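You operate a simulated robot arm through the tools that you are given. There is no shell and no other tool. Be economical: measure what you need, move in short steps, check, and stop when the job is done.

You run a simulated two-armed robot. Do the job below in one go: nothing can be reset, and whatever is moved stays where it is left.

JOB
Pick up the green tall jar from the middle shelf of the blue rack with one hand, pass it to the other hand and put it on the second shelf from the bottom of the blue rack. Set down upright: tall jar.

The check looks at the end state, three seconds after you hand in, the way a careful person would. Anything else that was tipped, shoved, dropped, spilled or broken makes it a failure.

ROBOT AND FRAMES
Two 7-joint arms with two-finger parallel grippers on one trunk, on a base that drives. Base frame: it is fixed to the floor where the robot stands at the start and does not move with it; the origin is under the middle of the robot, x ahead of it, y to its left, z up. Units: mm, degrees, N and s.
The left shoulder is at the start at [60, 189, 1253], the right one opposite. With the tool pointing down near the work surface each hand reaches from about 100 to 660 mm from the robot's upright axis, wherever it stands, measured 20 degrees to its own side. Places, roughly: second shelf of the blue rack [600, -300, 600]. Payload 3.43 kg a hand.
The tool frame of a hand sits at the grasp point between the pads (the TCP): z along the fingers, y along the line on which they close. The tips reach 30 mm beyond it. Largest opening 94 mm; finger width 28, thickness 10; the body of the gripper, 50 by 96 mm, starts 55 mm behind the TCP.
Orientation is that of the tool frame in the base frame, as [roll, pitch, yaw] about the fixed x, y, z axes, in that order (R = Rz(yaw) Ry(pitch) Rx(roll)). With the fingers straight down and closing along the base's y, the tool's x points along the base's -x, its y along +y and its z along -z.

CONTROLS
- The arms move only by the tool apply_moves. It takes "left_increments", "right_increments" or both (then of equal length, played together; a hand with none holds still); each is text: rows parted by semicolons, each of 7 numbers parted by spaces: the opening, from 0 (shut) to 1 (fully open), then the shift along the tool's x, y, z in mm, then the turn, a rotation vector about the tool's x, y, z in degrees. In form: grip dx dy dz wx wy wz; .... A call has 1 to 8 rows; each row is the pose to reach, as a shift and turn from the pose commanded when the call began, along the tool's axes at that moment. Rows are played at 5 a second. More than 50 mm and 8.6 degrees between two rows, or a gripper value outside its range, and nothing of the call is played. A pose out of reach is approached as far as the arm can. The call stops where the force on the tool passes 40 N (or 10 N more than at its start, if that is more) or the arm is blocked; 0.2 s more then pass. Each finger travels about 153 mm/s and halts on what it meets, pressing with about 34 N; the grip force reading is that of the motor and also rises with nothing between the fingers. The clock runs only during rows and for 0.2 s after the last one: add rows that repeat a pose to give the fingers time. The reply holds the time, the measured pose of the TCP, the force on the tool along the base axes, the opening and the grip force, in the units named above and with some noise, with the torque about the TCP (base axes, N m) and any sound that the robot's microphone picked up.
- Cameras (640 x 400 px; columns grow to the right, rows downward): "scene" is now at [1, -19.5, 1798.4]; the picture's right is [-0.32, -0.95, 0.00], its down [-0.76, 0.25, -0.60] and it looks along [0.57, -0.19, -0.80] (base axes); focal length 272 px, centre (320, 200). "left" rides on the left gripper at [76, -14, -102] in its tool frame; the picture's right is [0.18, 0.98, 0.00], its down [-0.75, 0.14, -0.64] and it looks along [-0.63, 0.12, 0.77] (tool axes); focal length 243 px, centre (320, 200). "right" rides on the right gripper at [76, 14, -102] in its tool frame; the picture's right is [-0.18, 0.98, 0.00], its down [-0.75, -0.14, -0.64] and it looks along [-0.63, -0.12, 0.77] (tool axes); focal length 243 px, centre (320, 200). There is no depth. A picture from a camera that has moved, and an enlarged one, comes with that camera's place and axes in the base frame and with its lens. The place of the scene camera against the robot may be out by one fixed shift of up to 12 mm in any direction.
- camera(camera): a new picture of that camera. No time passes.
- lift_body(by): slides the trunk up (or, below 0, down) by that many mm; the arms and the scene camera ride with it, the base frame stays. It gives what a move gives, with no picture.
- base_move(legs): drives the robot by 1 to 6 legs, each [ahead, left, turn to the left] in mm, mm and degrees, along the robot's own axes; the way and the turn of a leg run together, so that a leg with both is an arc; at most 1500 mm and 180 degrees a leg. The arms and the cameras ride along, it lands a little off, and it stops where it bumps. It gives what a move gives.
- pan_tilt(pan, tilt): turns the head with the scene camera to pan (to the left, within 86 degrees either way) and tilt (down, from -29 to 69), counted from straight ahead of the robot. It gives what a move gives.
- zoom(camera, box): a new picture of the part [left, top, right, bottom] of that camera's present view, enlarged. No time passes.
- close_job(): hands the job in; it is judged then, once.

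Go step by step. Nothing tells you exact positions but the pictures and the camera data: compare them with the known pose of the tool, close in by small moves and look again before you grip or let go. The budget is 120 turns and 100 pictures, counting those below and the enlarged ones. Unless the task says otherwise, let go and move clear before handing in, and close with one line.

The tools are called by a JSON object that holds its "method" and its "body". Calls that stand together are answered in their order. apply_moves: Moves the arms, as the interface text tells. Its arguments: {"type":"object","properties":{"left_increments":{"type":"string"},"right_increments":{"type":"string"}},"required":[]} The other tools are called the same way: lift_body (by) slides the trunk up or down; base_move (legs) drives the base; pan_tilt (pan, tilt) turns the head that bears the scene camera; camera (camera) takes a picture; zoom (camera, box) takes an enlarged picture of a part of a camera's view; close_job () hands the job in.

At the start:

```text
time_s: 0.0
left_eef_pos: [281.2, -51.5, 1271.5]
left_orientation: [-180.0, 0.0, 180.0]
left_force: [-0.3, -0.8, 0.8]
left_ft_torque: [0.03, 0.0, -0.01]
left_finger_gap: 93.9
left_finger_force: 0.0
right_eef_pos: [278.4, -304.9, 1221.2]
right_orientation: [-180.0, -0.1, -180.0]
right_force: [-0.1, 0.7, 0.1]
right_ft_torque: [-0.03, 0.0, 0.04]
right_finger_gap: 93.7
right_finger_force: 0.0
trunk travel left (down, up): [-925.0, 65.0]
robot x, y, heading: [2.7, 0.6, 0.1]
head pan, tilt: [-18.5, 52.9]
```

scene: 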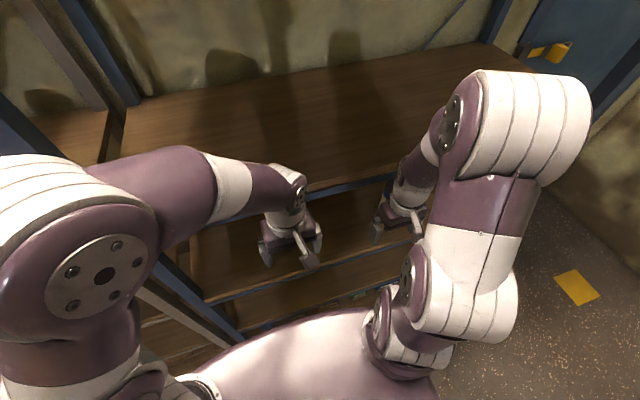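
right: 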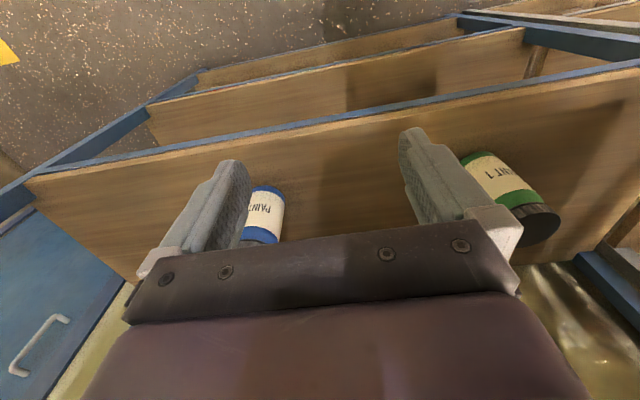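
left: 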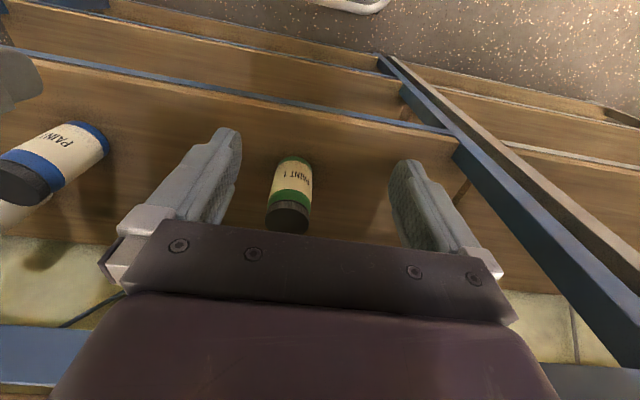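

The green jar seems to stand near [500, -55] on the shelf at about z = 960, with a blue one near [470, -440] and another shelf overhead at about 1320. I'll take closer looks first.

{"method": "zoom", "body": {"camera": "left", "box": [200, 100, 440, 250]}}

{"method": "pan_tilt", "body": {"pan": 0, "tilt": 30}}

{"method": "camera", "body": {"camera": "scene"}}

```text
2.67 times, centred on (320, 175) of left
camera zoom: at [204.9, -66.9, 1373.7], right [-0.18, 0.98, 0.0], down [0.75, 0.14, 0.64], along [0.63, 0.12, -0.77], focal length 647 px, centre (320, 267)
```

zoom: 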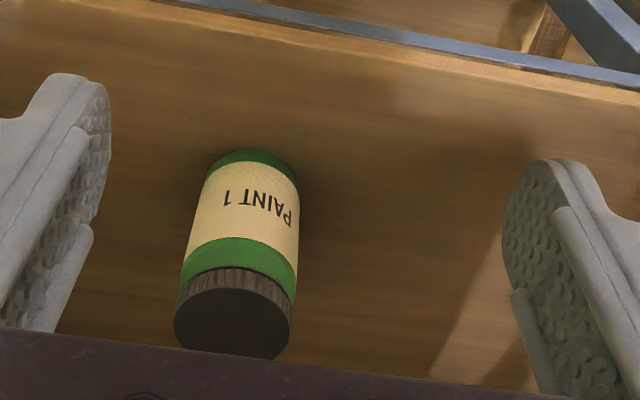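

```text
time_s: 0.9
left_eef_pos: [280.9, -51.8, 1270.9]
left_orientation: [179.9, 0.0, -180.0]
left_force: [-1.0, -0.3, 0.4]
left_ft_torque: [-0.04, -0.03, 0.03]
left_finger_gap: 94.2
left_finger_force: 0.2
right_eef_pos: [278.7, -305.0, 1220.4]
right_orientation: [-180.0, 0.0, 180.0]
right_force: [-0.3, 0.4, 0.6]
right_ft_torque: [0.04, -0.02, -0.01]
right_finger_gap: 93.9
right_finger_force: 0.0
trunk travel left (down, up): [-925.0, 65.0]
robot x, y, heading: [-1.1, 1.9, -0.2]
head pan, tilt: [0.0, 30.0]
```

```text
95 pictures are left
camera scene: at [21.0, 4.0, 1831.7], right [0.0, -1.0, 0.0], down [-0.5, 0.0, -0.87], along [0.87, 0.0, -0.5], focal length 272 px, centre (320, 200)
```

scene: 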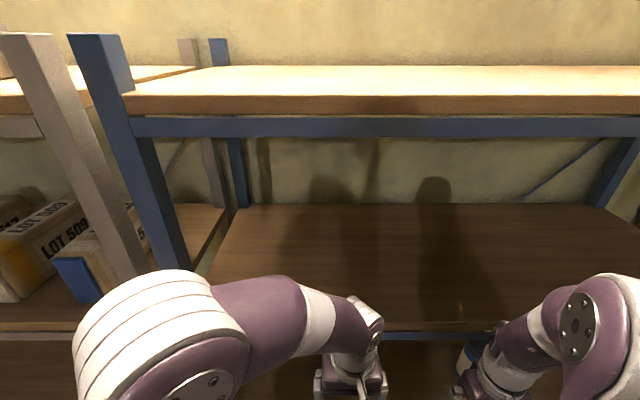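

The rack has five shelves (about 240, 600, 960, 1320 and 1680), so the jar is on the middle one at about [482, -70], 69 mm wide and 140 mm tall. I need to back off to turn the hands, so I'll check the sides first.

{"method": "pan_tilt", "body": {"pan": 86, "tilt": 30}}

{"method": "camera", "body": {"camera": "scene"}}

{"method": "pan_tilt", "body": {"pan": -86, "tilt": 30}}

{"method": "camera", "body": {"camera": "scene"}}

{"method": "zoom", "body": {"camera": "right", "box": [80, 0, 640, 350]}}

```text
time_s: 2.5
left_eef_pos: [281.0, -52.2, 1271.7]
left_orientation: [179.9, 0.1, 180.0]
left_force: [-0.1, 0.6, -1.0]
left_ft_torque: [-0.03, 0.0, -0.04]
left_finger_gap: 93.8
left_finger_force: 0.0
right_eef_pos: [277.9, -304.6, 1220.6]
right_orientation: [-179.9, 0.0, -180.0]
right_force: [0.1, 0.3, -0.6]
right_ft_torque: [-0.01, 0.02, 0.01]
right_finger_gap: 93.9
right_finger_force: 0.1
trunk travel left (down, up): [-925.0, 65.0]
robot x, y, heading: [0.4, -1.1, 0.3]
head pan, tilt: [85.9, 30.0]
```

```text
94 pictures are left
camera scene: at [-63.0, 94.3, 1831.8], right [1.0, -0.07, 0.0], down [-0.04, -0.5, -0.87], along [0.06, 0.86, -0.5], focal length 272 px, centre (320, 200)
```

scene: 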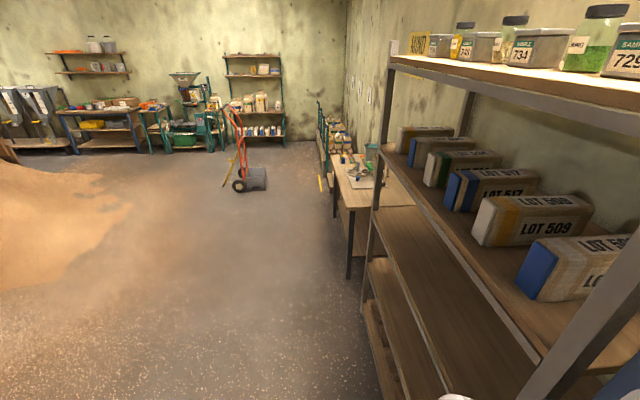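

```text
time_s: 5.1
left_eef_pos: [281.4, -51.9, 1272.3]
left_orientation: [180.0, 0.1, 180.0]
left_force: [0.0, -0.8, -1.6]
left_ft_torque: [0.0, -0.02, 0.0]
left_finger_gap: 93.9
left_finger_force: 0.1
right_eef_pos: [279.3, -303.9, 1220.7]
right_orientation: [179.9, 0.0, -180.0]
right_force: [-0.2, 0.1, -0.1]
right_ft_torque: [-0.01, 0.0, -0.02]
right_finger_gap: 93.8
right_finger_force: 0.0
trunk travel left (down, up): [-925.0, 65.0]
robot x, y, heading: [0.7, -2.2, 0.0]
head pan, tilt: [-85.9, 30.0]
```

```text
93 pictures are left
camera scene: at [-63.0, -86.1, 1831.8], right [-1.0, -0.07, 0.0], down [-0.04, 0.5, -0.87], along [0.06, -0.86, -0.5], focal length 272 px, centre (320, 200)
```

scene: 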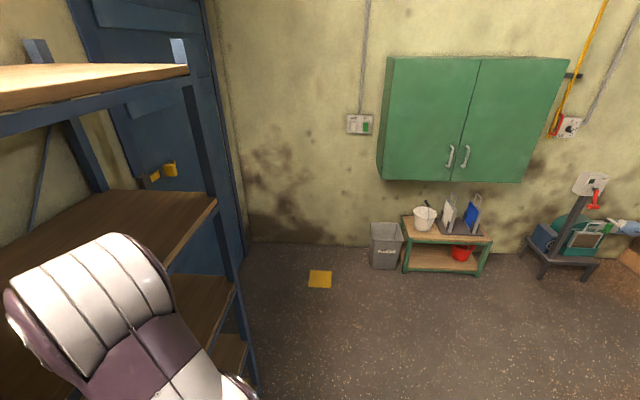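

```text
1.14 times, centred on (360, 175) of right
camera zoom: at [200.9, -290.4, 1323.0], right [0.18, 0.98, 0.0], down [0.75, -0.14, 0.64], along [0.63, -0.12, -0.77], focal length 277 px, centre (274, 229)
```

zoom: 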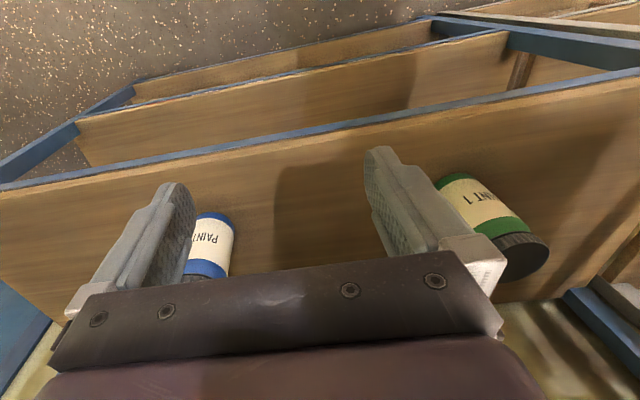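

The floor behind is clear. I'll back off 400 mm so there's room to turn the hands.

{"method": "base_move", "body": {"legs": [[-400, 0, 0]]}}

{"method": "pan_tilt", "body": {"pan": 0, "tilt": 45}}

{"method": "camera", "body": {"camera": "scene"}}

```text
time_s: 7.6
left_eef_pos: [-121.2, -52.5, 1272.2]
left_orientation: [179.9, -0.1, -179.9]
left_force: [-0.1, 0.2, 0.2]
left_ft_torque: [-0.01, -0.01, -0.01]
left_finger_gap: 93.9
left_finger_force: 0.0
right_eef_pos: [-123.4, -304.3, 1220.7]
right_orientation: [180.0, 0.0, -179.8]
right_force: [0.4, 1.1, -0.3]
right_ft_torque: [-0.01, 0.04, 0.03]
right_finger_gap: 93.9
right_finger_force: 0.0
trunk travel left (down, up): [-925.0, 65.0]
robot x, y, heading: [-403.7, 0.9, 0.2]
head pan, tilt: [-85.9, 30.0]
```

```text
time_s: 9.2
left_eef_pos: [-122.9, -52.3, 1272.4]
left_orientation: [179.9, 0.0, -179.8]
left_force: [-0.3, -0.2, -0.2]
left_ft_torque: [0.02, 0.0, 0.01]
left_finger_gap: 93.8
left_finger_force: 0.0
right_eef_pos: [-124.6, -304.0, 1222.6]
right_orientation: [-179.9, 0.0, -179.7]
right_force: [0.1, 0.2, -0.7]
right_ft_torque: [-0.01, 0.0, -0.03]
right_finger_gap: 93.9
right_finger_force: 0.0
trunk travel left (down, up): [-925.0, 65.0]
robot x, y, heading: [-404.9, 2.5, 0.5]
head pan, tilt: [0.0, 45.0]
```

```text
91 pictures are left
camera scene: at [-392.2, 3.4, 1809.2], right [0.0, -1.0, 0.0], down [-0.71, 0.0, -0.71], along [0.71, 0.0, -0.71], focal length 272 px, centre (320, 200)
```

scene: 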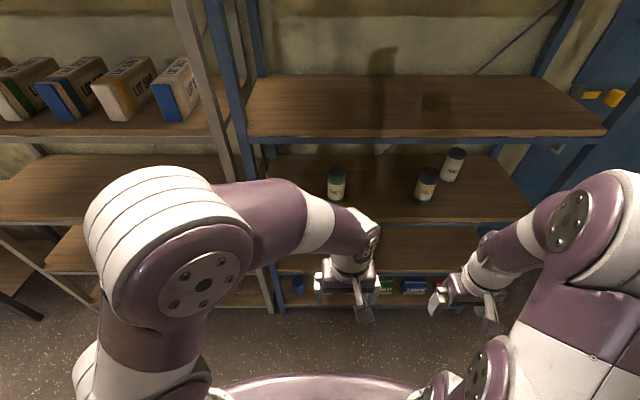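

Jars on the middle shelf: green, blue and white. I'll turn both hands through the inward side toward pointing forward with their cameras on top.

{"method": "apply_moves", "body": {"left_increments": "1 0 12 0 6 0 -6;1 0 24 0 12 0 -12;1 0 36 0 18 0 -18;1 0 48 0 24 0 -24;1 0 60 0 30 0 -30;1 0 72 0 36 0 -36;1 0 84 0 42 0 -42;1 0 96 0 48 0 -48", "right_increments": "1 0 0 0 -6 0 6;1 0 0 0 -12 0 12;1 0 0 0 -18 0 18;1 0 0 0 -24 0 24;1 0 0 0 -30 0 30;1 0 0 0 -36 0 36;1 0 0 0 -42 0 42;1 0 0 0 -48 0 48"}}

```text
time_s: 11.0
left_eef_pos: [-121.8, 41.5, 1271.9]
left_orientation: [-136.4, -18.1, -136.1]
left_force: [0.4, -1.3, -0.4]
left_ft_torque: [0.04, 0.04, 0.01]
left_finger_gap: 94.1
left_finger_force: 0.0
right_eef_pos: [-120.1, -307.4, 1210.0]
right_orientation: [136.3, -18.4, 136.6]
right_force: [0.0, 0.3, 0.5]
right_ft_torque: [0.05, 0.03, 0.03]
right_finger_gap: 93.8
right_finger_force: 0.0
right hand out of reach, approached as far as the arm can: row 8
trunk travel left (down, up): [-925.0, 65.0]
robot x, y, heading: [-404.7, 3.0, 0.4]
head pan, tilt: [0.0, 45.0]
```

{"method": "apply_moves", "body": {"left_increments": "1 0 0 0 6 0 -6;1 0 0 0 12 0 -12;1 0 0 0 18 0 -18;1 0 0 0 24 0 -24;1 0 0 0 30 0 -30;1 0 0 0 36 0 -36;1 0 0 0 42 0 -42;1 0 0 0 48 0 -48"}}

{"method": "camera", "body": {"camera": "scene"}}

```text
time_s: 12.8
left_eef_pos: [-45.7, 24.4, 1268.8]
left_orientation: [-125.6, -44.3, -102.9]
left_force: [0.1, 0.0, 0.3]
left_ft_torque: [-0.01, -0.01, 0.04]
left_finger_gap: 94.0
left_finger_force: 0.0
left hand out of reach, approached as far as the arm can: row 2, 3, 4, 5, 6, 7, 8
right_eef_pos: [-119.4, -306.3, 1211.6]
right_orientation: [136.4, -18.1, 136.6]
right_force: [0.0, 0.0, -0.4]
right_ft_torque: [0.02, -0.02, 0.03]
right_finger_gap: 94.1
right_finger_force: 0.0
trunk travel left (down, up): [-925.0, 65.0]
robot x, y, heading: [-403.9, 1.5, 0.4]
head pan, tilt: [0.0, 45.0]
```

```text
90 pictures are left
camera scene: at [-390.4, 2.1, 1809.1], right [0.0, -1.0, 0.0], down [-0.71, 0.0, -0.71], along [0.71, 0.0, -0.71], focal length 272 px, centre (320, 200)
```

scene: 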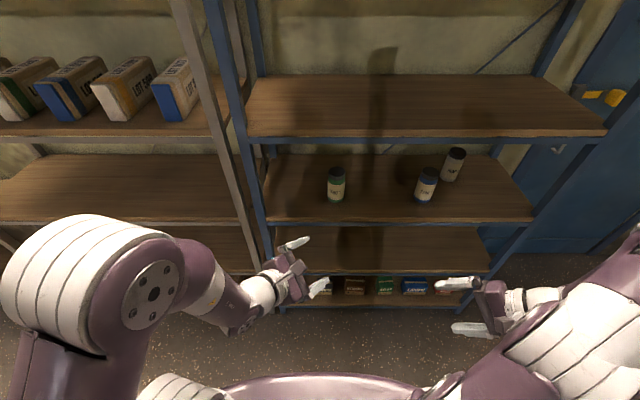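

The left wrist ran into a limit close to the body, so I'll first carry that hand further forward and down, then go on turning.

{"method": "apply_moves", "body": {"left_increments": "1 -23 -15 22 0 0 0;1 -47 -31 44 0 0 0;1 -70 -46 67 0 0 0;1 -93 -61 89 0 0 0;1 -117 -77 111 0 0 0;1 -140 -92 133 0 0 0"}}

```text
time_s: 14.2
left_eef_pos: [136.2, 84.0, 1169.6]
left_orientation: [-125.5, -44.3, -103.0]
left_force: [-0.3, 0.4, -0.4]
left_ft_torque: [-0.03, -0.01, 0.01]
left_finger_gap: 94.3
left_finger_force: 0.0
right_eef_pos: [-120.0, -304.3, 1210.6]
right_orientation: [136.5, -18.2, 136.5]
right_force: [0.7, -0.7, 0.8]
right_ft_torque: [0.01, 0.03, -0.01]
right_finger_gap: 93.9
right_finger_force: 0.1
trunk travel left (down, up): [-925.0, 65.0]
robot x, y, heading: [-404.1, -3.3, 0.1]
head pan, tilt: [0.0, 45.0]
```

{"method": "apply_moves", "body": {"left_increments": "1 0 0 0 5.75 1.16 -5.79;1 0 0 0 11.5 2.3 -11.6;1 0 0 0 17.2 3.5 -17.4;1 0 0 0 23 4.6 -23.2;1 0 0 0 28.8 5.8 -29;1 0 0 0 34.5 7 -34.7;1 0 0 0 40.2 8.1 -40.5;1 0 0 0 46 9.3 -46.3"}}

```text
time_s: 16.0
left_eef_pos: [213.8, 220.6, 1216.9]
left_orientation: [162.8, -88.5, 11.9]
left_force: [0.8, -0.2, -0.3]
left_ft_torque: [0.02, -0.01, -0.03]
left_finger_gap: 94.2
left_finger_force: 0.1
left hand out of reach, approached as far as the arm can: row 3, 4, 5, 6, 7, 8
right_eef_pos: [-120.5, -305.0, 1211.5]
right_orientation: [136.5, -18.1, 136.7]
right_force: [1.0, -0.3, -0.3]
right_ft_torque: [-0.02, -0.01, -0.04]
right_finger_gap: 93.7
right_finger_force: 0.1
trunk travel left (down, up): [-925.0, 65.0]
robot x, y, heading: [-403.1, 2.4, 0.3]
head pan, tilt: [0.0, 45.0]
```

{"method": "camera", "body": {"camera": "scene"}}

{"method": "camera", "body": {"camera": "left"}}

```text
89 pictures are left
camera scene: at [-392.4, 4.6, 1809.1], right [0.0, -1.0, 0.0], down [-0.71, 0.0, -0.71], along [0.71, 0.0, -0.71], focal length 272 px, centre (320, 200)
```

scene: 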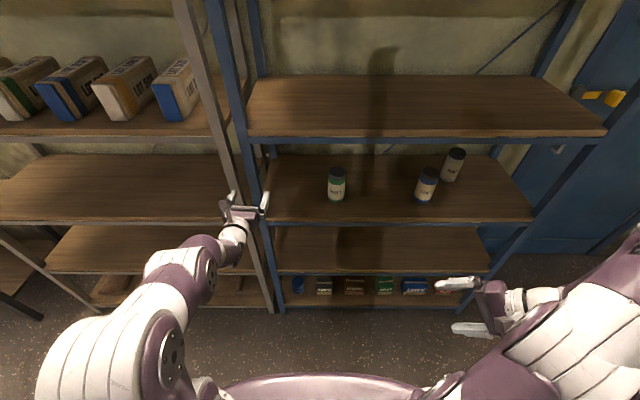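

```text
88 pictures are left
camera left: at [114.9, 243.8, 1295.2], right [-0.08, -0.98, 0.19], down [-0.67, -0.09, -0.74], along [0.74, -0.19, -0.65], focal length 243 px, centre (320, 200)
```

left: 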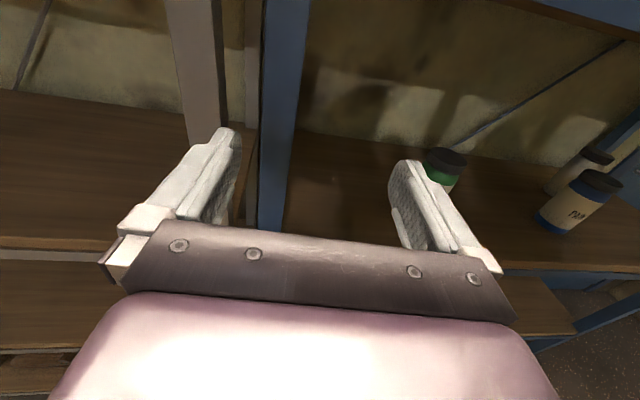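

Left hand now points forward with its camera on top. I'll bring the right hand forward to where it can turn too, and trim the left hand's yaw.

{"method": "apply_moves", "body": {"right_increments": "1 -11 20 25 0 0 0;1 -22 41 50 0 0 0;1 -34 61 75 0 0 0;1 -45 81 100 0 0 0;1 -56 102 126 0 0 0;1 -67 122 151 0 0 0;1 -78 142 176 0 0 0;1 -89 162 200 0 0 0", "left_increments": "1 0 0 0 1 0 0;1 0 0 0 2 0 0;1 0 0 0 3 0 0;1 0 0 0 4 0 0;1 0 0 0 5.2 0 0;1 0 0 0 5.2 0 0;1 0 0 0 5.2 0 0;1 0 0 0 5.2 0 0"}}

{"method": "apply_moves", "body": {"right_increments": "1 0 0 0 -4.1 2.8 6.8;1 0 0 0 -8.3 5.6 13.6;1 0 0 0 -12.5 8.5 20.5;1 0 0 0 -16.6 11.3 27.3;1 0 0 0 -20.8 14.1 34.1;1 0 0 0 -24.9 16.9 40.9;1 0 0 0 -29.1 19.7 47.7;1 0 0 0 -33.2 22.5 54.5"}}

```text
time_s: 17.8
left_eef_pos: [214.8, 220.1, 1216.2]
left_orientation: [168.4, -88.4, 6.4]
left_force: [0.7, -0.4, 0.5]
left_ft_torque: [0.01, 0.04, 0.0]
left_finger_gap: 93.8
left_finger_force: 0.1
left hand out of reach, approached as far as the arm can: row 3, 4, 5, 6, 7, 8
right_eef_pos: [111.8, -169.6, 1150.0]
right_orientation: [136.4, -18.2, 136.6]
right_force: [-0.3, 0.3, 0.1]
right_ft_torque: [-0.02, 0.01, -0.03]
right_finger_gap: 94.0
right_finger_force: 0.1
trunk travel left (down, up): [-925.0, 65.0]
robot x, y, heading: [-402.5, 1.8, 0.2]
head pan, tilt: [0.0, 45.0]
```

```text
time_s: 19.6
left_eef_pos: [211.5, 221.3, 1218.4]
left_orientation: [163.4, -88.6, 11.4]
left_force: [0.4, 0.8, -0.3]
left_ft_torque: [-0.02, -0.03, 0.02]
left_finger_gap: 94.3
left_finger_force: 0.0
right_eef_pos: [118.2, -78.9, 1281.1]
right_orientation: [128.5, -65.9, 101.8]
right_force: [-0.3, 0.9, 1.6]
right_ft_torque: [-0.08, 0.07, 0.0]
right_finger_gap: 94.0
right_finger_force: 0.0
right hand out of reach, approached as far as the arm can: row 2, 3, 4, 5, 6, 7, 8
trunk travel left (down, up): [-925.0, 65.0]
robot x, y, heading: [-401.3, -1.5, 0.2]
head pan, tilt: [0.0, 45.0]
```

{"method": "camera", "body": {"camera": "scene"}}

```text
87 pictures are left
camera scene: at [-396.0, 7.2, 1809.1], right [0.0, -1.0, 0.0], down [-0.71, 0.0, -0.71], along [0.71, 0.0, -0.71], focal length 272 px, centre (320, 200)
```

scene: 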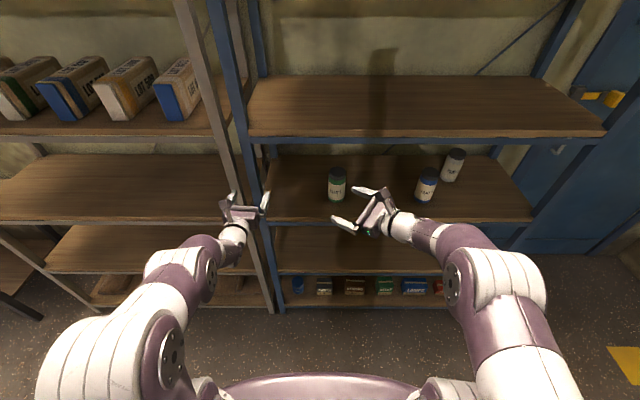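

{"method": "apply_moves", "body": {"right_increments": "1 -5 15 1 -1.3 3.5 4.9;1 -10 30 2 -2.6 7 9.8;1 -15 45 3 -3.9 10.5 14.6;1 -20 60 4 -5.2 14.1 19.5"}}

```text
time_s: 20.6
left_eef_pos: [213.5, 217.3, 1218.1]
left_orientation: [170.1, -88.5, 4.6]
left_force: [-0.1, -0.8, 0.2]
left_ft_torque: [0.0, 0.03, -0.01]
left_finger_gap: 94.4
left_finger_force: 0.0
right_eef_pos: [164.4, -62.9, 1351.5]
right_orientation: [-170.8, -87.9, 34.3]
right_force: [1.0, -0.3, 0.2]
right_ft_torque: [-0.04, 0.06, 0.04]
right_finger_gap: 94.1
right_finger_force: 0.0
right hand out of reach, approached as far as the arm can: row 1, 2, 3, 4
trunk travel left (down, up): [-925.0, 65.0]
robot x, y, heading: [-406.6, 2.7, 0.2]
head pan, tilt: [0.0, 45.0]
```

Right hand now points forward-left at z 1351, level. I'll test the left hand in a mirrored forward-right pose to find out where a handover works.

{"method": "apply_moves", "body": {"left_increments": "1 13 15 -5 -6.5 0 0;1 26 30 -10 -13 0 0;1 40 45 -15 -19.5 0 0;1 53 60 -20 -26 0 0;1 66 75 -25 -32.5 0 0;1 80 90 -30 -39 0 0"}}

```text
time_s: 22.0
left_eef_pos: [182.6, 81.3, 1316.2]
left_orientation: [167.4, -86.3, -28.9]
left_force: [0.0, -1.0, 0.5]
left_ft_torque: [0.01, 0.0, 0.03]
left_finger_gap: 94.1
left_finger_force: 0.0
left hand out of reach, approached as far as the arm can: row 2, 3, 4, 5, 6
right_eef_pos: [162.3, -63.1, 1352.7]
right_orientation: [-173.8, -88.0, 37.5]
right_force: [-0.4, -0.4, 0.1]
right_ft_torque: [-0.04, 0.0, -0.01]
right_finger_gap: 94.1
right_finger_force: 0.1
trunk travel left (down, up): [-925.0, 65.0]
robot x, y, heading: [-404.6, -2.3, 0.2]
head pan, tilt: [0.0, 45.0]
```

{"method": "apply_moves", "body": {"left_increments": "1 15 0 0 0 0 0;1 30 0 0 0 0 0;1 30 0 0 0 0 0", "right_increments": "1 25 0 0 0 0 0;1 50 0 0 0 0 0;1 50 0 0 0 0 0"}}

{"method": "camera", "body": {"camera": "scene"}}

```text
time_s: 22.8
left_eef_pos: [186.7, 79.1, 1344.8]
left_orientation: [166.0, -86.3, -27.5]
left_force: [-0.7, 0.2, -0.4]
left_ft_torque: [0.02, 0.04, 0.01]
left_finger_gap: 93.9
left_finger_force: 0.0
right_eef_pos: [164.8, -60.8, 1402.5]
right_orientation: [-128.7, -89.5, -6.1]
right_force: [0.9, 1.2, -0.2]
right_ft_torque: [-0.05, 0.03, -0.01]
right_finger_gap: 94.0
right_finger_force: 0.1
right hand out of reach, approached as far as the arm can: row 1
trunk travel left (down, up): [-925.0, 65.0]
robot x, y, heading: [-405.2, -4.6, 0.1]
head pan, tilt: [0.0, 45.0]
```

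```text
86 pictures are left
camera scene: at [-391.0, 3.8, 1809.1], right [0.0, -1.0, 0.0], down [-0.71, 0.0, -0.71], along [0.71, 0.0, -0.71], focal length 272 px, centre (320, 200)
```

scene: 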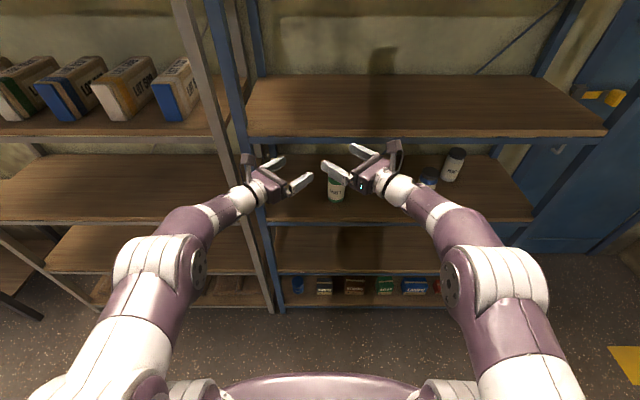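

Handover poses work with the hands high relative to the trunk. I'll return the left hand to pointing forward for the pick and pull the right hand back so it stays out of the rack.

{"method": "apply_moves", "body": {"left_increments": "1 -13 -20 -12 6.1 0 0;1 -26 -41 -23 12.2 0 0;1 -40 -62 -35 18.3 0 0;1 -53 -83 -47 24.4 0 0;1 -66 -104 -58 30.5 0 0;1 -80 -125 -70 36.6 0 0", "right_increments": "1 0 -18 -18 0 0 0;1 0 -36 -36 0 0 0;1 0 -54 -54 0 0 0;1 0 -72 -72 0 0 0;1 0 -90 -90 0 0 0;1 0 -105 -105 0 0 0"}}

{"method": "camera", "body": {"camera": "scene"}}

```text
time_s: 24.2
left_eef_pos: [210.5, 223.6, 1264.6]
left_orientation: [-156.7, -86.2, -28.1]
left_force: [0.5, -0.2, -0.7]
left_ft_torque: [0.02, 0.0, 0.0]
left_finger_gap: 94.2
left_finger_force: 0.0
right_eef_pos: [121.0, -19.7, 1424.7]
right_orientation: [-152.7, -89.4, 17.8]
right_force: [0.5, -0.1, 0.6]
right_ft_torque: [-0.01, -0.01, 0.02]
right_finger_gap: 93.9
right_finger_force: 0.0
right hand out of reach, approached as far as the arm can: row 1, 2, 3, 4, 5, 6
trunk travel left (down, up): [-925.0, 65.0]
robot x, y, heading: [-404.2, -4.5, 0.1]
head pan, tilt: [0.0, 45.0]
```

```text
85 pictures are left
camera scene: at [-391.8, 4.0, 1809.1], right [0.0, -1.0, 0.0], down [-0.71, 0.0, -0.71], along [0.71, 0.0, -0.71], focal length 272 px, centre (320, 200)
```

scene: 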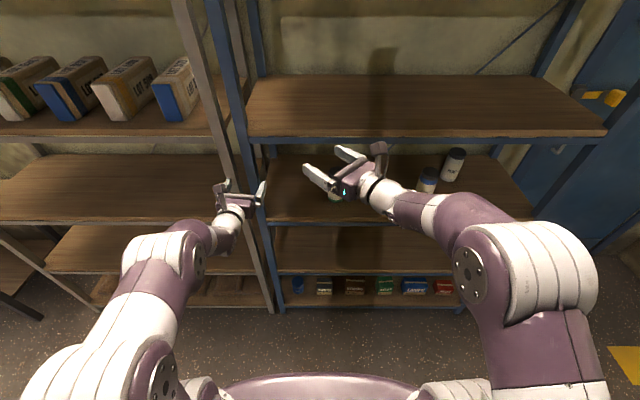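

{"method": "apply_moves", "body": {"right_increments": "1 0 -10 -18 8 0 0;1 0 -20 -37 16 0 0;1 0 -30 -55 24 0 0;1 0 -40 -74 32 0 0;1 0 -50 -92 40 0 0", "left_increments": "1 0 0 0 0 1 0;1 0 0 0 0 2 0;1 0 0 0 0 3.5 0;1 0 0 0 0 3.5 0;1 0 0 0 0 3.5 0"}}

```text
time_s: 25.4
left_eef_pos: [214.5, 226.0, 1263.5]
left_orientation: [-96.6, -88.7, -88.4]
left_force: [1.1, 0.0, -0.6]
left_ft_torque: [-0.03, 0.01, -0.03]
left_finger_gap: 93.8
left_finger_force: 0.0
right_eef_pos: [147.7, 180.1, 1434.6]
right_orientation: [-176.8, -88.3, 72.5]
right_force: [0.8, 1.4, 3.2]
right_ft_torque: [-0.24, 0.1, 0.03]
right_finger_gap: 94.3
right_finger_force: 0.0
right hand out of reach, approached as far as the arm can: row 1, 2, 3, 4, 5
trunk travel left (down, up): [-925.0, 65.0]
robot x, y, heading: [-405.3, -0.0, 0.2]
head pan, tilt: [0.0, 45.0]
```

The right hand slid over toward the left, so I'll draw it back to its own side and let it droop.

{"method": "apply_moves", "body": {"right_increments": "1 0 3 -42 -3.8 -6.2 0;1 -10 6 -84 -7.5 -12.5 0;1 -30 9 -126 -11.2 -18.8 0;1 -50 12 -168 -15 -25 0;1 -75 15 -210 -18.8 -31 0;1 -100 18 -252 -22.5 -37.5 0;1 -125 20 -294 -26 -43.8 0;1 -150 23 -335 -30 -50 0"}}

{"method": "camera", "body": {"camera": "scene"}}

```text
time_s: 27.2
left_eef_pos: [211.5, 223.6, 1266.4]
left_orientation: [-89.0, -88.5, -95.9]
left_force: [0.0, 0.2, 0.6]
left_ft_torque: [0.02, -0.02, -0.02]
left_finger_gap: 94.1
left_finger_force: 0.1
right_eef_pos: [80.5, -155.1, 1291.5]
right_orientation: [163.7, -38.7, 60.0]
right_force: [0.0, 0.0, -0.6]
right_ft_torque: [0.06, 0.0, 0.0]
right_finger_gap: 93.9
right_finger_force: 0.0
trunk travel left (down, up): [-925.0, 65.0]
robot x, y, heading: [-406.0, 0.2, 0.3]
head pan, tilt: [0.0, 45.0]
```

```text
84 pictures are left
camera scene: at [-391.7, 2.8, 1809.1], right [0.0, -1.0, 0.0], down [-0.71, 0.0, -0.71], along [0.71, 0.0, -0.71], focal length 272 px, centre (320, 200)
```

scene: 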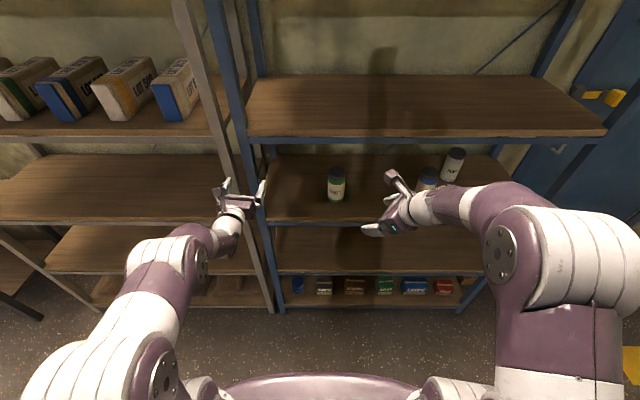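

{"method": "apply_moves", "body": {"right_increments": "1 -37 -18 -17 0 0 0;1 -75 -37 -33 0 0 0;1 -112 -55 -50 0 0 0;1 -150 -74 -67 0 0 0"}}

```text
time_s: 28.2
left_eef_pos: [209.8, 223.9, 1267.9]
left_orientation: [-86.0, -88.5, -98.9]
left_force: [-0.2, 0.3, -0.3]
left_ft_torque: [-0.03, -0.01, -0.02]
left_finger_gap: 93.8
left_finger_force: 0.0
right_eef_pos: [-71.6, -236.3, 1232.3]
right_orientation: [163.5, -39.0, 60.0]
right_force: [-0.8, 0.3, -0.6]
right_ft_torque: [0.03, 0.03, -0.01]
right_finger_gap: 94.2
right_finger_force: 0.1
trunk travel left (down, up): [-925.0, 65.0]
robot x, y, heading: [-403.8, 0.8, 0.4]
head pan, tilt: [0.0, 45.0]
```

Right hand is tucked back. Now lower the trunk and line up the left hand in front of the jar, still outside the rack.

{"method": "lift_body", "body": {"by": -255}}

{"method": "base_move", "body": {"legs": [[0, -285, 0]]}}

{"method": "camera", "body": {"camera": "left"}}

{"method": "camera", "body": {"camera": "scene"}}

```text
time_s: 30.8
left_eef_pos: [209.7, 223.3, 1011.9]
left_orientation: [-87.9, -88.4, -97.1]
left_force: [-0.4, 0.3, -0.2]
left_ft_torque: [0.02, -0.01, 0.02]
left_finger_gap: 94.0
left_finger_force: 0.1
right_eef_pos: [-70.6, -233.7, 977.5]
right_orientation: [163.6, -38.8, 60.0]
right_force: [-0.3, -0.1, 0.0]
right_ft_torque: [0.01, 0.0, 0.02]
right_finger_gap: 93.9
right_finger_force: 0.1
trunk travel left (down, up): [-670.0, 320.0]
robot x, y, heading: [-405.4, -2.4, 0.4]
head pan, tilt: [0.0, 45.0]
```

```text
time_s: 32.8
left_eef_pos: [212.4, -66.4, 1011.6]
left_orientation: [-88.3, -88.7, -96.7]
left_force: [-0.4, -0.5, 0.0]
left_ft_torque: [-0.01, -0.03, 0.03]
left_finger_gap: 94.2
left_finger_force: 0.1
right_eef_pos: [-70.4, -525.2, 976.9]
right_orientation: [163.6, -38.9, 60.1]
right_force: [-0.2, -0.2, -0.7]
right_ft_torque: [0.0, -0.05, 0.0]
right_finger_gap: 94.0
right_finger_force: 0.0
trunk travel left (down, up): [-670.0, 320.0]
robot x, y, heading: [-402.7, -288.1, 0.4]
head pan, tilt: [0.0, 45.0]
```

```text
83 pictures are left
camera left: at [110.7, -45.7, 1088.3], right [-0.09, -0.98, 0.16], down [-0.65, -0.07, -0.76], along [0.76, -0.17, -0.63], focal length 243 px, centre (320, 200)
```

left: 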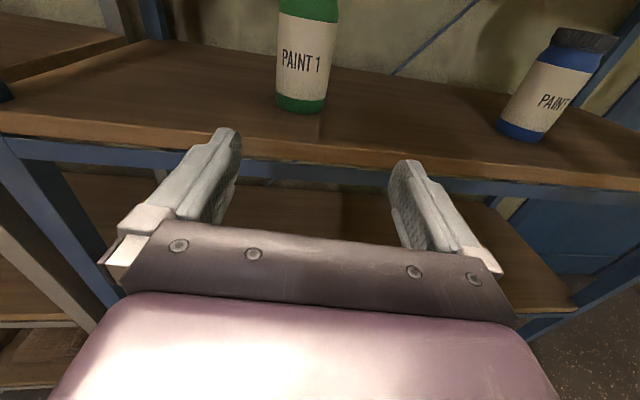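

```text
82 pictures are left
camera scene: at [-391.2, -286.2, 1554.1], right [0.0, -1.0, 0.0], down [-0.71, 0.0, -0.71], along [0.71, 0.0, -0.71], focal length 272 px, centre (320, 200)
```

scene: 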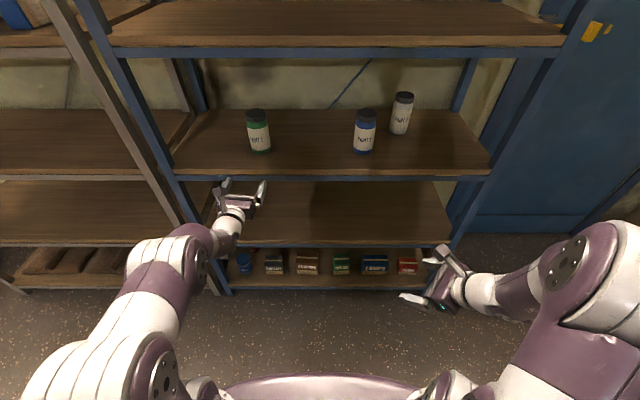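

Jar centre is at about [488, -70]. I'll raise 8 mm and drive in part of the way.

{"method": "lift_body", "body": {"by": 8}}

{"method": "base_move", "body": {"legs": [[170, -3, 0]]}}

{"method": "camera", "body": {"camera": "left"}}

{"method": "camera", "body": {"camera": "scene"}}

```text
time_s: 33.4
left_eef_pos: [211.4, -66.4, 1020.9]
left_orientation: [-88.3, -88.5, -96.6]
left_force: [-0.2, -0.3, 0.1]
left_ft_torque: [0.01, 0.01, 0.01]
left_finger_gap: 94.0
left_finger_force: 0.1
right_eef_pos: [-69.7, -524.0, 984.9]
right_orientation: [163.7, -38.9, 60.0]
right_force: [-0.2, -0.3, 0.8]
right_ft_torque: [-0.01, -0.02, 0.02]
right_finger_gap: 94.2
right_finger_force: 0.0
trunk travel left (down, up): [-678.0, 312.0]
robot x, y, heading: [-403.7, -293.1, 0.2]
head pan, tilt: [0.0, 45.0]
```

```text
time_s: 34.8
left_eef_pos: [382.0, -68.3, 1019.9]
left_orientation: [-89.7, -88.5, -95.3]
left_force: [-0.1, 0.4, 0.0]
left_ft_torque: [-0.04, -0.01, 0.01]
left_finger_gap: 94.0
left_finger_force: 0.1
right_eef_pos: [99.4, -526.0, 984.5]
right_orientation: [163.6, -38.8, 59.9]
right_force: [-0.1, 0.7, -0.3]
right_ft_torque: [0.02, -0.02, 0.0]
right_finger_gap: 94.0
right_finger_force: 0.0
trunk travel left (down, up): [-678.0, 312.0]
robot x, y, heading: [-232.6, -290.0, 0.3]
head pan, tilt: [0.0, 45.0]
```

```text
81 pictures are left
camera left: at [281.1, -47.6, 1095.9], right [-0.09, -0.98, 0.16], down [-0.65, -0.07, -0.76], along [0.76, -0.17, -0.63], focal length 243 px, centre (320, 200)
```

left: 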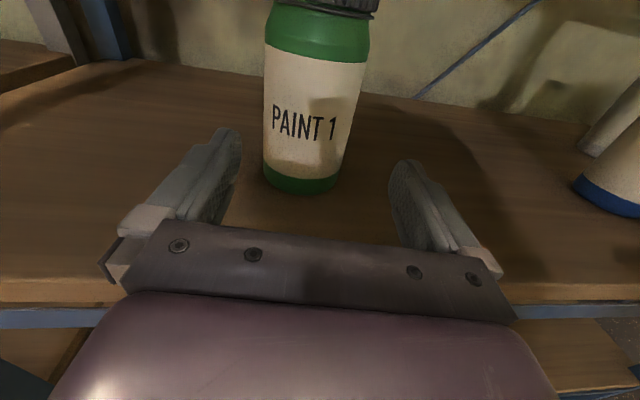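

```text
80 pictures are left
camera scene: at [-220.4, -288.0, 1562.1], right [0.0, -1.0, 0.0], down [-0.71, 0.0, -0.71], along [0.71, 0.0, -0.71], focal length 272 px, centre (320, 200)
```

scene: 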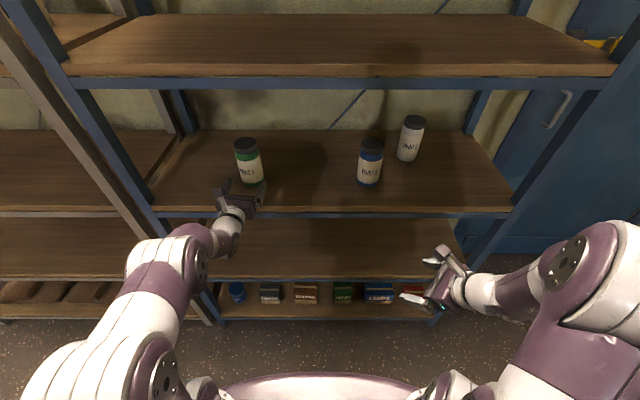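

Alignment looks good: jar centre about [487, -70], hand at y = -68. Driving the last 103 mm.

{"method": "base_move", "body": {"legs": [[70, -1, 0]]}}

{"method": "camera", "body": {"camera": "left"}}

```text
time_s: 35.8
left_eef_pos: [450.2, -68.9, 1018.8]
left_orientation: [-91.3, -88.5, -93.8]
left_force: [-0.3, 0.0, 0.2]
left_ft_torque: [0.0, -0.03, -0.02]
left_finger_gap: 94.0
left_finger_force: 0.1
right_eef_pos: [168.4, -527.1, 984.2]
right_orientation: [163.7, -38.9, 60.0]
right_force: [0.2, 0.6, 0.0]
right_ft_torque: [0.0, 0.02, 0.03]
right_finger_gap: 94.1
right_finger_force: 0.0
trunk travel left (down, up): [-678.0, 312.0]
robot x, y, heading: [-166.9, -291.3, -0.0]
head pan, tilt: [0.0, 45.0]
```

```text
79 pictures are left
camera left: at [349.6, -48.1, 1095.5], right [-0.08, -0.98, 0.16], down [-0.65, -0.07, -0.76], along [0.75, -0.17, -0.63], focal length 243 px, centre (320, 200)
```

left: 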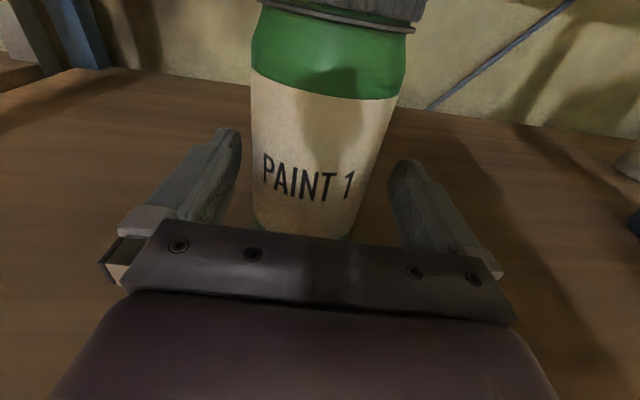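

{"method": "base_move", "body": {"legs": [[34, 1, 0]]}}

{"method": "camera", "body": {"camera": "left"}}

```text
time_s: 36.7
left_eef_pos: [481.4, -67.3, 1020.4]
left_orientation: [-86.1, -88.5, -98.8]
left_force: [0.2, -0.1, 0.4]
left_ft_torque: [0.02, -0.03, -0.01]
left_finger_gap: 94.3
left_finger_force: 0.1
right_eef_pos: [201.1, -525.5, 985.5]
right_orientation: [163.5, -38.9, 60.0]
right_force: [0.1, 0.6, -0.4]
right_ft_torque: [0.0, 0.02, -0.01]
right_finger_gap: 94.0
right_finger_force: 0.0
trunk travel left (down, up): [-678.0, 312.0]
robot x, y, heading: [-129.1, -289.1, 0.2]
head pan, tilt: [0.0, 45.0]
```

```text
78 pictures are left
camera left: at [380.6, -47.1, 1096.7], right [-0.09, -0.98, 0.16], down [-0.65, -0.07, -0.76], along [0.76, -0.17, -0.63], focal length 243 px, centre (320, 200)
```

left: 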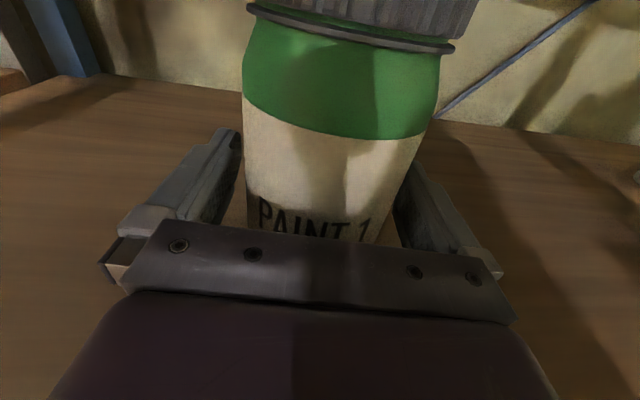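

Jar sits centred between the pads; closing.

{"method": "apply_moves", "body": {"left_increments": "0.85 0 0 0 0 0 0;0.8 0 0 0 0 0 0;0.75 0 0 0 0 0 0;0.7 0 0 0 0 0 0;0.65 0 0 0 0 0 0;0.5 0 0 0 0 0 0;0.5 0 0 0 0 0 0"}}

{"method": "camera", "body": {"camera": "left"}}

```text
time_s: 38.3
left_eef_pos: [482.9, -67.7, 1018.9]
left_orientation: [-86.0, -88.5, -98.9]
left_force: [0.2, 0.0, 1.5]
left_ft_torque: [-0.24, 0.0, 0.02]
left_finger_gap: 76.4
left_finger_force: 33.7
right_eef_pos: [202.2, -525.4, 985.7]
right_orientation: [163.7, -38.9, 60.1]
right_force: [0.0, -0.5, -0.6]
right_ft_torque: [0.03, -0.05, 0.02]
right_finger_gap: 93.8
right_finger_force: 0.1
trunk travel left (down, up): [-678.0, 312.0]
robot x, y, heading: [-135.0, -293.5, 0.1]
head pan, tilt: [0.0, 45.0]
```

```text
77 pictures are left
camera left: at [381.3, -47.0, 1096.6], right [-0.09, -0.98, 0.16], down [-0.65, -0.07, -0.76], along [0.76, -0.17, -0.63], focal length 243 px, centre (320, 200)
```

left: 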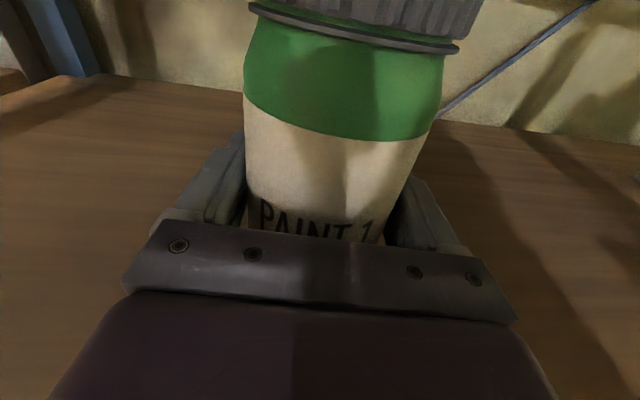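

Gripped: the jar is 76 mm wide. Lift a little, then back out.

{"method": "lift_body", "body": {"by": 30}}

{"method": "camera", "body": {"camera": "left"}}

```text
time_s: 39.0
left_eef_pos: [481.8, -67.8, 1049.0]
left_orientation: [-93.0, -88.7, -91.9]
left_force: [0.5, 0.6, -5.8]
left_ft_torque: [-0.01, -0.01, 0.0]
left_finger_gap: 76.5
left_finger_force: 34.1
right_eef_pos: [202.8, -525.2, 1015.2]
right_orientation: [163.7, -38.9, 60.0]
right_force: [-0.4, -0.7, -0.9]
right_ft_torque: [0.03, 0.01, 0.0]
right_finger_gap: 93.6
right_finger_force: 0.0
trunk travel left (down, up): [-708.0, 282.0]
robot x, y, heading: [-133.6, -291.8, -0.1]
head pan, tilt: [0.0, 45.0]
```

```text
76 pictures are left
camera left: at [382.4, -46.7, 1125.2], right [-0.08, -0.98, 0.16], down [-0.65, -0.07, -0.76], along [0.75, -0.17, -0.63], focal length 243 px, centre (320, 200)
```

left: 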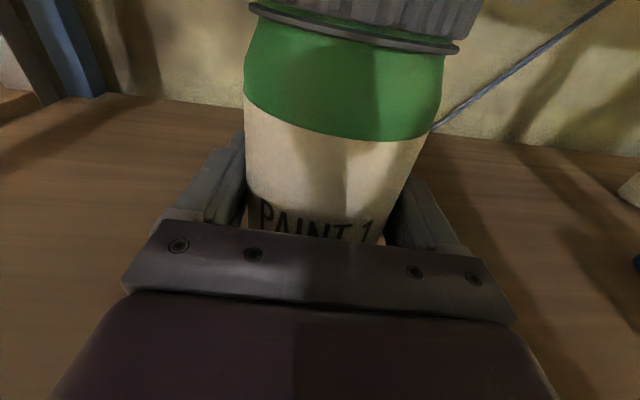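

The jar lifts cleanly (about 0.6 kg). Backing out.

{"method": "base_move", "body": {"legs": [[-420, 0, 0]]}}

{"method": "camera", "body": {"camera": "scene"}}

```text
time_s: 41.6
left_eef_pos: [60.7, -73.2, 1049.4]
left_orientation: [-89.7, -88.5, -95.7]
left_force: [0.4, -0.3, -5.8]
left_ft_torque: [0.0, -0.03, 0.01]
left_finger_gap: 76.1
left_finger_force: 34.3
right_eef_pos: [-226.6, -527.6, 1014.7]
right_orientation: [163.6, -38.9, 59.5]
right_force: [-0.6, 0.4, 0.1]
right_ft_torque: [-0.01, -0.05, 0.02]
right_finger_gap: 93.9
right_finger_force: 0.0
trunk travel left (down, up): [-708.0, 282.0]
robot x, y, heading: [-557.0, -291.1, -0.4]
head pan, tilt: [0.0, 45.0]
```

```text
75 pictures are left
camera scene: at [-545.4, -287.1, 1592.1], right [-0.01, -1.0, 0.0], down [-0.71, 0.0, -0.71], along [0.71, 0.0, -0.71], focal length 272 px, centre (320, 200)
```

scene: 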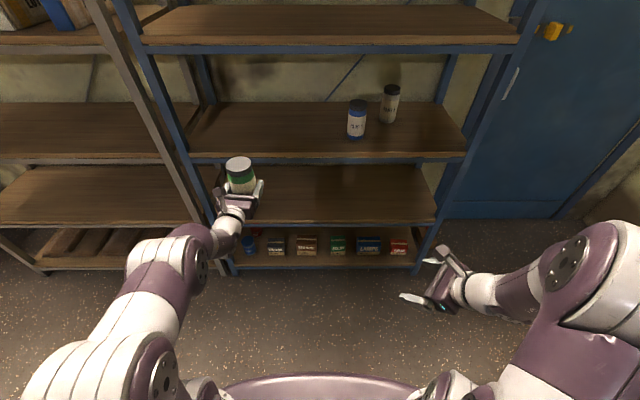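

The jar is out and the neighbours are untouched. I'll bring the left hand inward and up, turning it to point forward-right for the handover.

{"method": "apply_moves", "body": {"left_increments": "0.5 16 20 0 -6.1 0 0;0.5 32 42 -1 -12.2 0 0;0.5 46 66 -3 -18.3 0 0;0.5 58 90 -5 -24.4 0 0;0.5 69 116 -8 -30.5 0 0;0.5 80 142 -11 -36.6 0 0;0.5 80 142 -11 -36.6 0 0"}}

```text
time_s: 43.2
left_eef_pos: [34.8, -213.9, 1126.8]
left_orientation: [-133.9, -88.4, -88.1]
left_force: [0.3, 0.5, -4.5]
left_ft_torque: [-0.05, -0.03, 0.02]
left_finger_gap: 76.1
left_finger_force: 34.7
right_eef_pos: [-226.8, -528.3, 1013.4]
right_orientation: [163.7, -38.9, 59.4]
right_force: [0.0, 0.0, -0.4]
right_ft_torque: [0.01, 0.02, 0.01]
right_finger_gap: 94.0
right_finger_force: 0.1
trunk travel left (down, up): [-708.0, 282.0]
robot x, y, heading: [-555.1, -291.0, -0.3]
head pan, tilt: [0.0, 45.0]
```

Now the right hand comes up and forward, turning level to point forward-left, staying clear of the jar.

{"method": "apply_moves", "body": {"right_increments": "1 32 19 6 0.15 6.2 1.7;1 65 38 12 0.3 12.3 3.4;1 97 57 18 0.45 18.5 5.2;1 130 76 24 0.6 24.7 6.9;1 162 95 29 0.75 30.9 8.6;1 194 114 35 0.9 37 10.3;1 227 133 41 1.05 43.2 12;1 259 152 47 1.2 49.4 13.8"}}

{"method": "camera", "body": {"camera": "scene"}}

```text
time_s: 45.0
left_eef_pos: [35.0, -214.3, 1126.6]
left_orientation: [-132.2, -88.5, -89.7]
left_force: [-1.2, 0.9, -5.6]
left_ft_torque: [-0.01, -0.04, 0.01]
left_finger_gap: 76.0
left_finger_force: 33.8
right_eef_pos: [17.2, -423.4, 1184.3]
right_orientation: [163.9, -79.3, 60.2]
right_force: [1.0, -0.6, 0.3]
right_ft_torque: [0.01, 0.0, -0.03]
right_finger_gap: 94.1
right_finger_force: 0.1
right hand out of reach, approached as far as the arm can: row 4, 5, 6, 7, 8
trunk travel left (down, up): [-708.0, 282.0]
robot x, y, heading: [-560.9, -292.3, -0.3]
head pan, tilt: [0.0, 45.0]
```

```text
74 pictures are left
camera scene: at [-545.4, -287.0, 1592.1], right [-0.01, -1.0, 0.0], down [-0.71, 0.0, -0.71], along [0.71, 0.0, -0.71], focal length 272 px, centre (320, 200)
```

scene: 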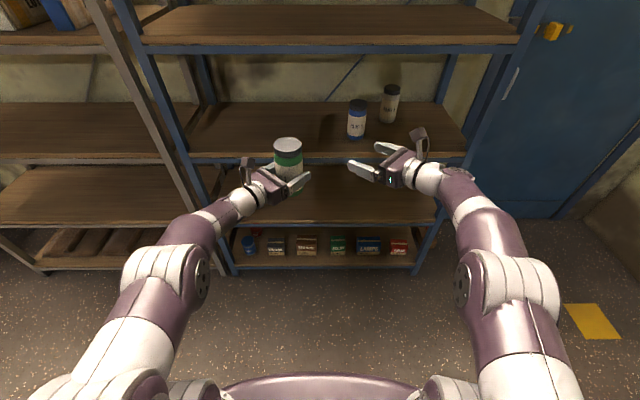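

Both hands are level with room between. I'll extend the left hand along its pointing direction so the jar comes in line with the right hand, and level the right.

{"method": "apply_moves", "body": {"left_increments": "0.5 0 0 25 0 0 0;0.5 0 0 50 0 0 0;0.5 0 0 75 0 0 0;0.5 0 0 100 0 0 0;0.5 0 0 125 0 0 0", "right_increments": "1 0 0 0 0 2.5 0;1 0 0 0 0 5 0;1 0 0 0 0 7.5 0;1 0 0 0 0 10 0;1 0 0 0 0 10 0"}}

```text
time_s: 46.2
left_eef_pos: [128.9, -300.1, 1122.4]
left_orientation: [-129.4, -88.5, -92.8]
left_force: [0.4, -0.4, -4.8]
left_ft_torque: [0.03, 0.02, 0.02]
left_finger_gap: 76.1
left_finger_force: 34.2
right_eef_pos: [21.9, -409.2, 1203.4]
right_orientation: [151.3, -83.9, 72.7]
right_force: [-0.2, 0.6, -0.3]
right_ft_torque: [0.0, 0.03, 0.01]
right_finger_gap: 94.1
right_finger_force: 0.2
right hand out of reach, approached as far as the arm can: row 1, 2, 3, 4, 5
trunk travel left (down, up): [-708.0, 282.0]
robot x, y, heading: [-558.3, -292.4, -0.4]
head pan, tilt: [0.0, 45.0]
```

The jar is now in line with the right hand's pointing direction. Advance the right hand to a standoff and level it.

{"method": "apply_moves", "body": {"right_increments": "1 -3 0 25 0 0 0;1 -12 0 50 0 0 0;1 -25 -1 66 0 0 0;1 -25 -1 66 0 2.6 1.5;1 -25 -1 66 0 5.3 2.9;1 -25 -1 66 0 5.3 2.9"}}

{"method": "camera", "body": {"camera": "right"}}

{"method": "camera", "body": {"camera": "scene"}}

```text
time_s: 47.6
left_eef_pos: [128.7, -298.0, 1124.0]
left_orientation: [-127.5, -88.5, -94.5]
left_force: [-0.2, -0.2, -6.1]
left_ft_torque: [-0.02, 0.04, 0.0]
left_finger_gap: 76.0
left_finger_force: 34.1
right_eef_pos: [68.0, -365.7, 1170.9]
right_orientation: [118.2, -89.9, 105.7]
right_force: [-0.8, -0.2, -0.3]
right_ft_torque: [0.01, 0.02, 0.0]
right_finger_gap: 94.0
right_finger_force: 0.0
trunk travel left (down, up): [-708.0, 282.0]
robot x, y, heading: [-555.3, -294.9, 0.0]
head pan, tilt: [0.0, 45.0]
```

```text
73 pictures are left
camera right: at [2.2, -447.0, 1247.9], right [0.68, -0.71, -0.18], down [-0.56, -0.35, -0.75], along [0.47, 0.62, -0.63], focal length 243 px, centre (320, 200)
```

right: 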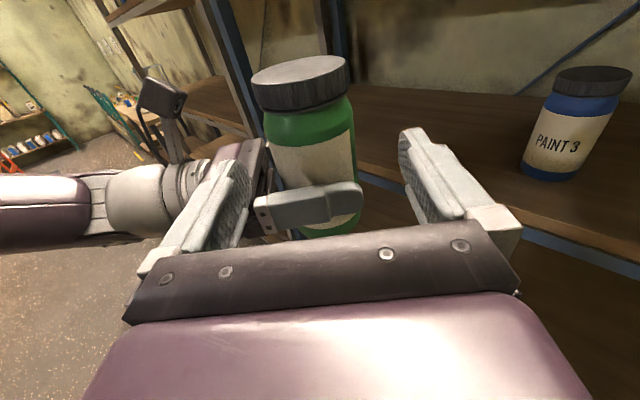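

```text
72 pictures are left
camera scene: at [-545.1, -287.4, 1592.1], right [-0.01, -1.0, 0.0], down [-0.71, 0.0, -0.71], along [0.71, 0.0, -0.71], focal length 272 px, centre (320, 200)
```

scene: 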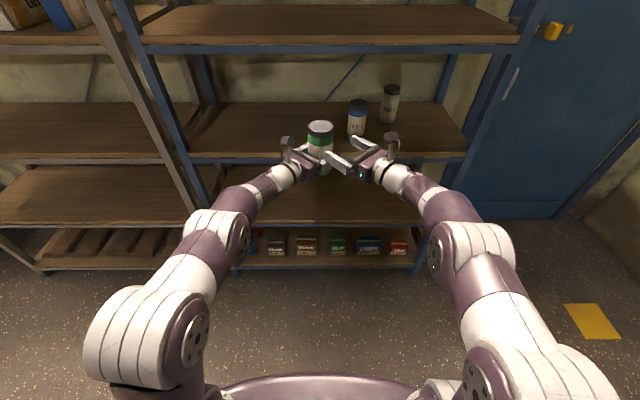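

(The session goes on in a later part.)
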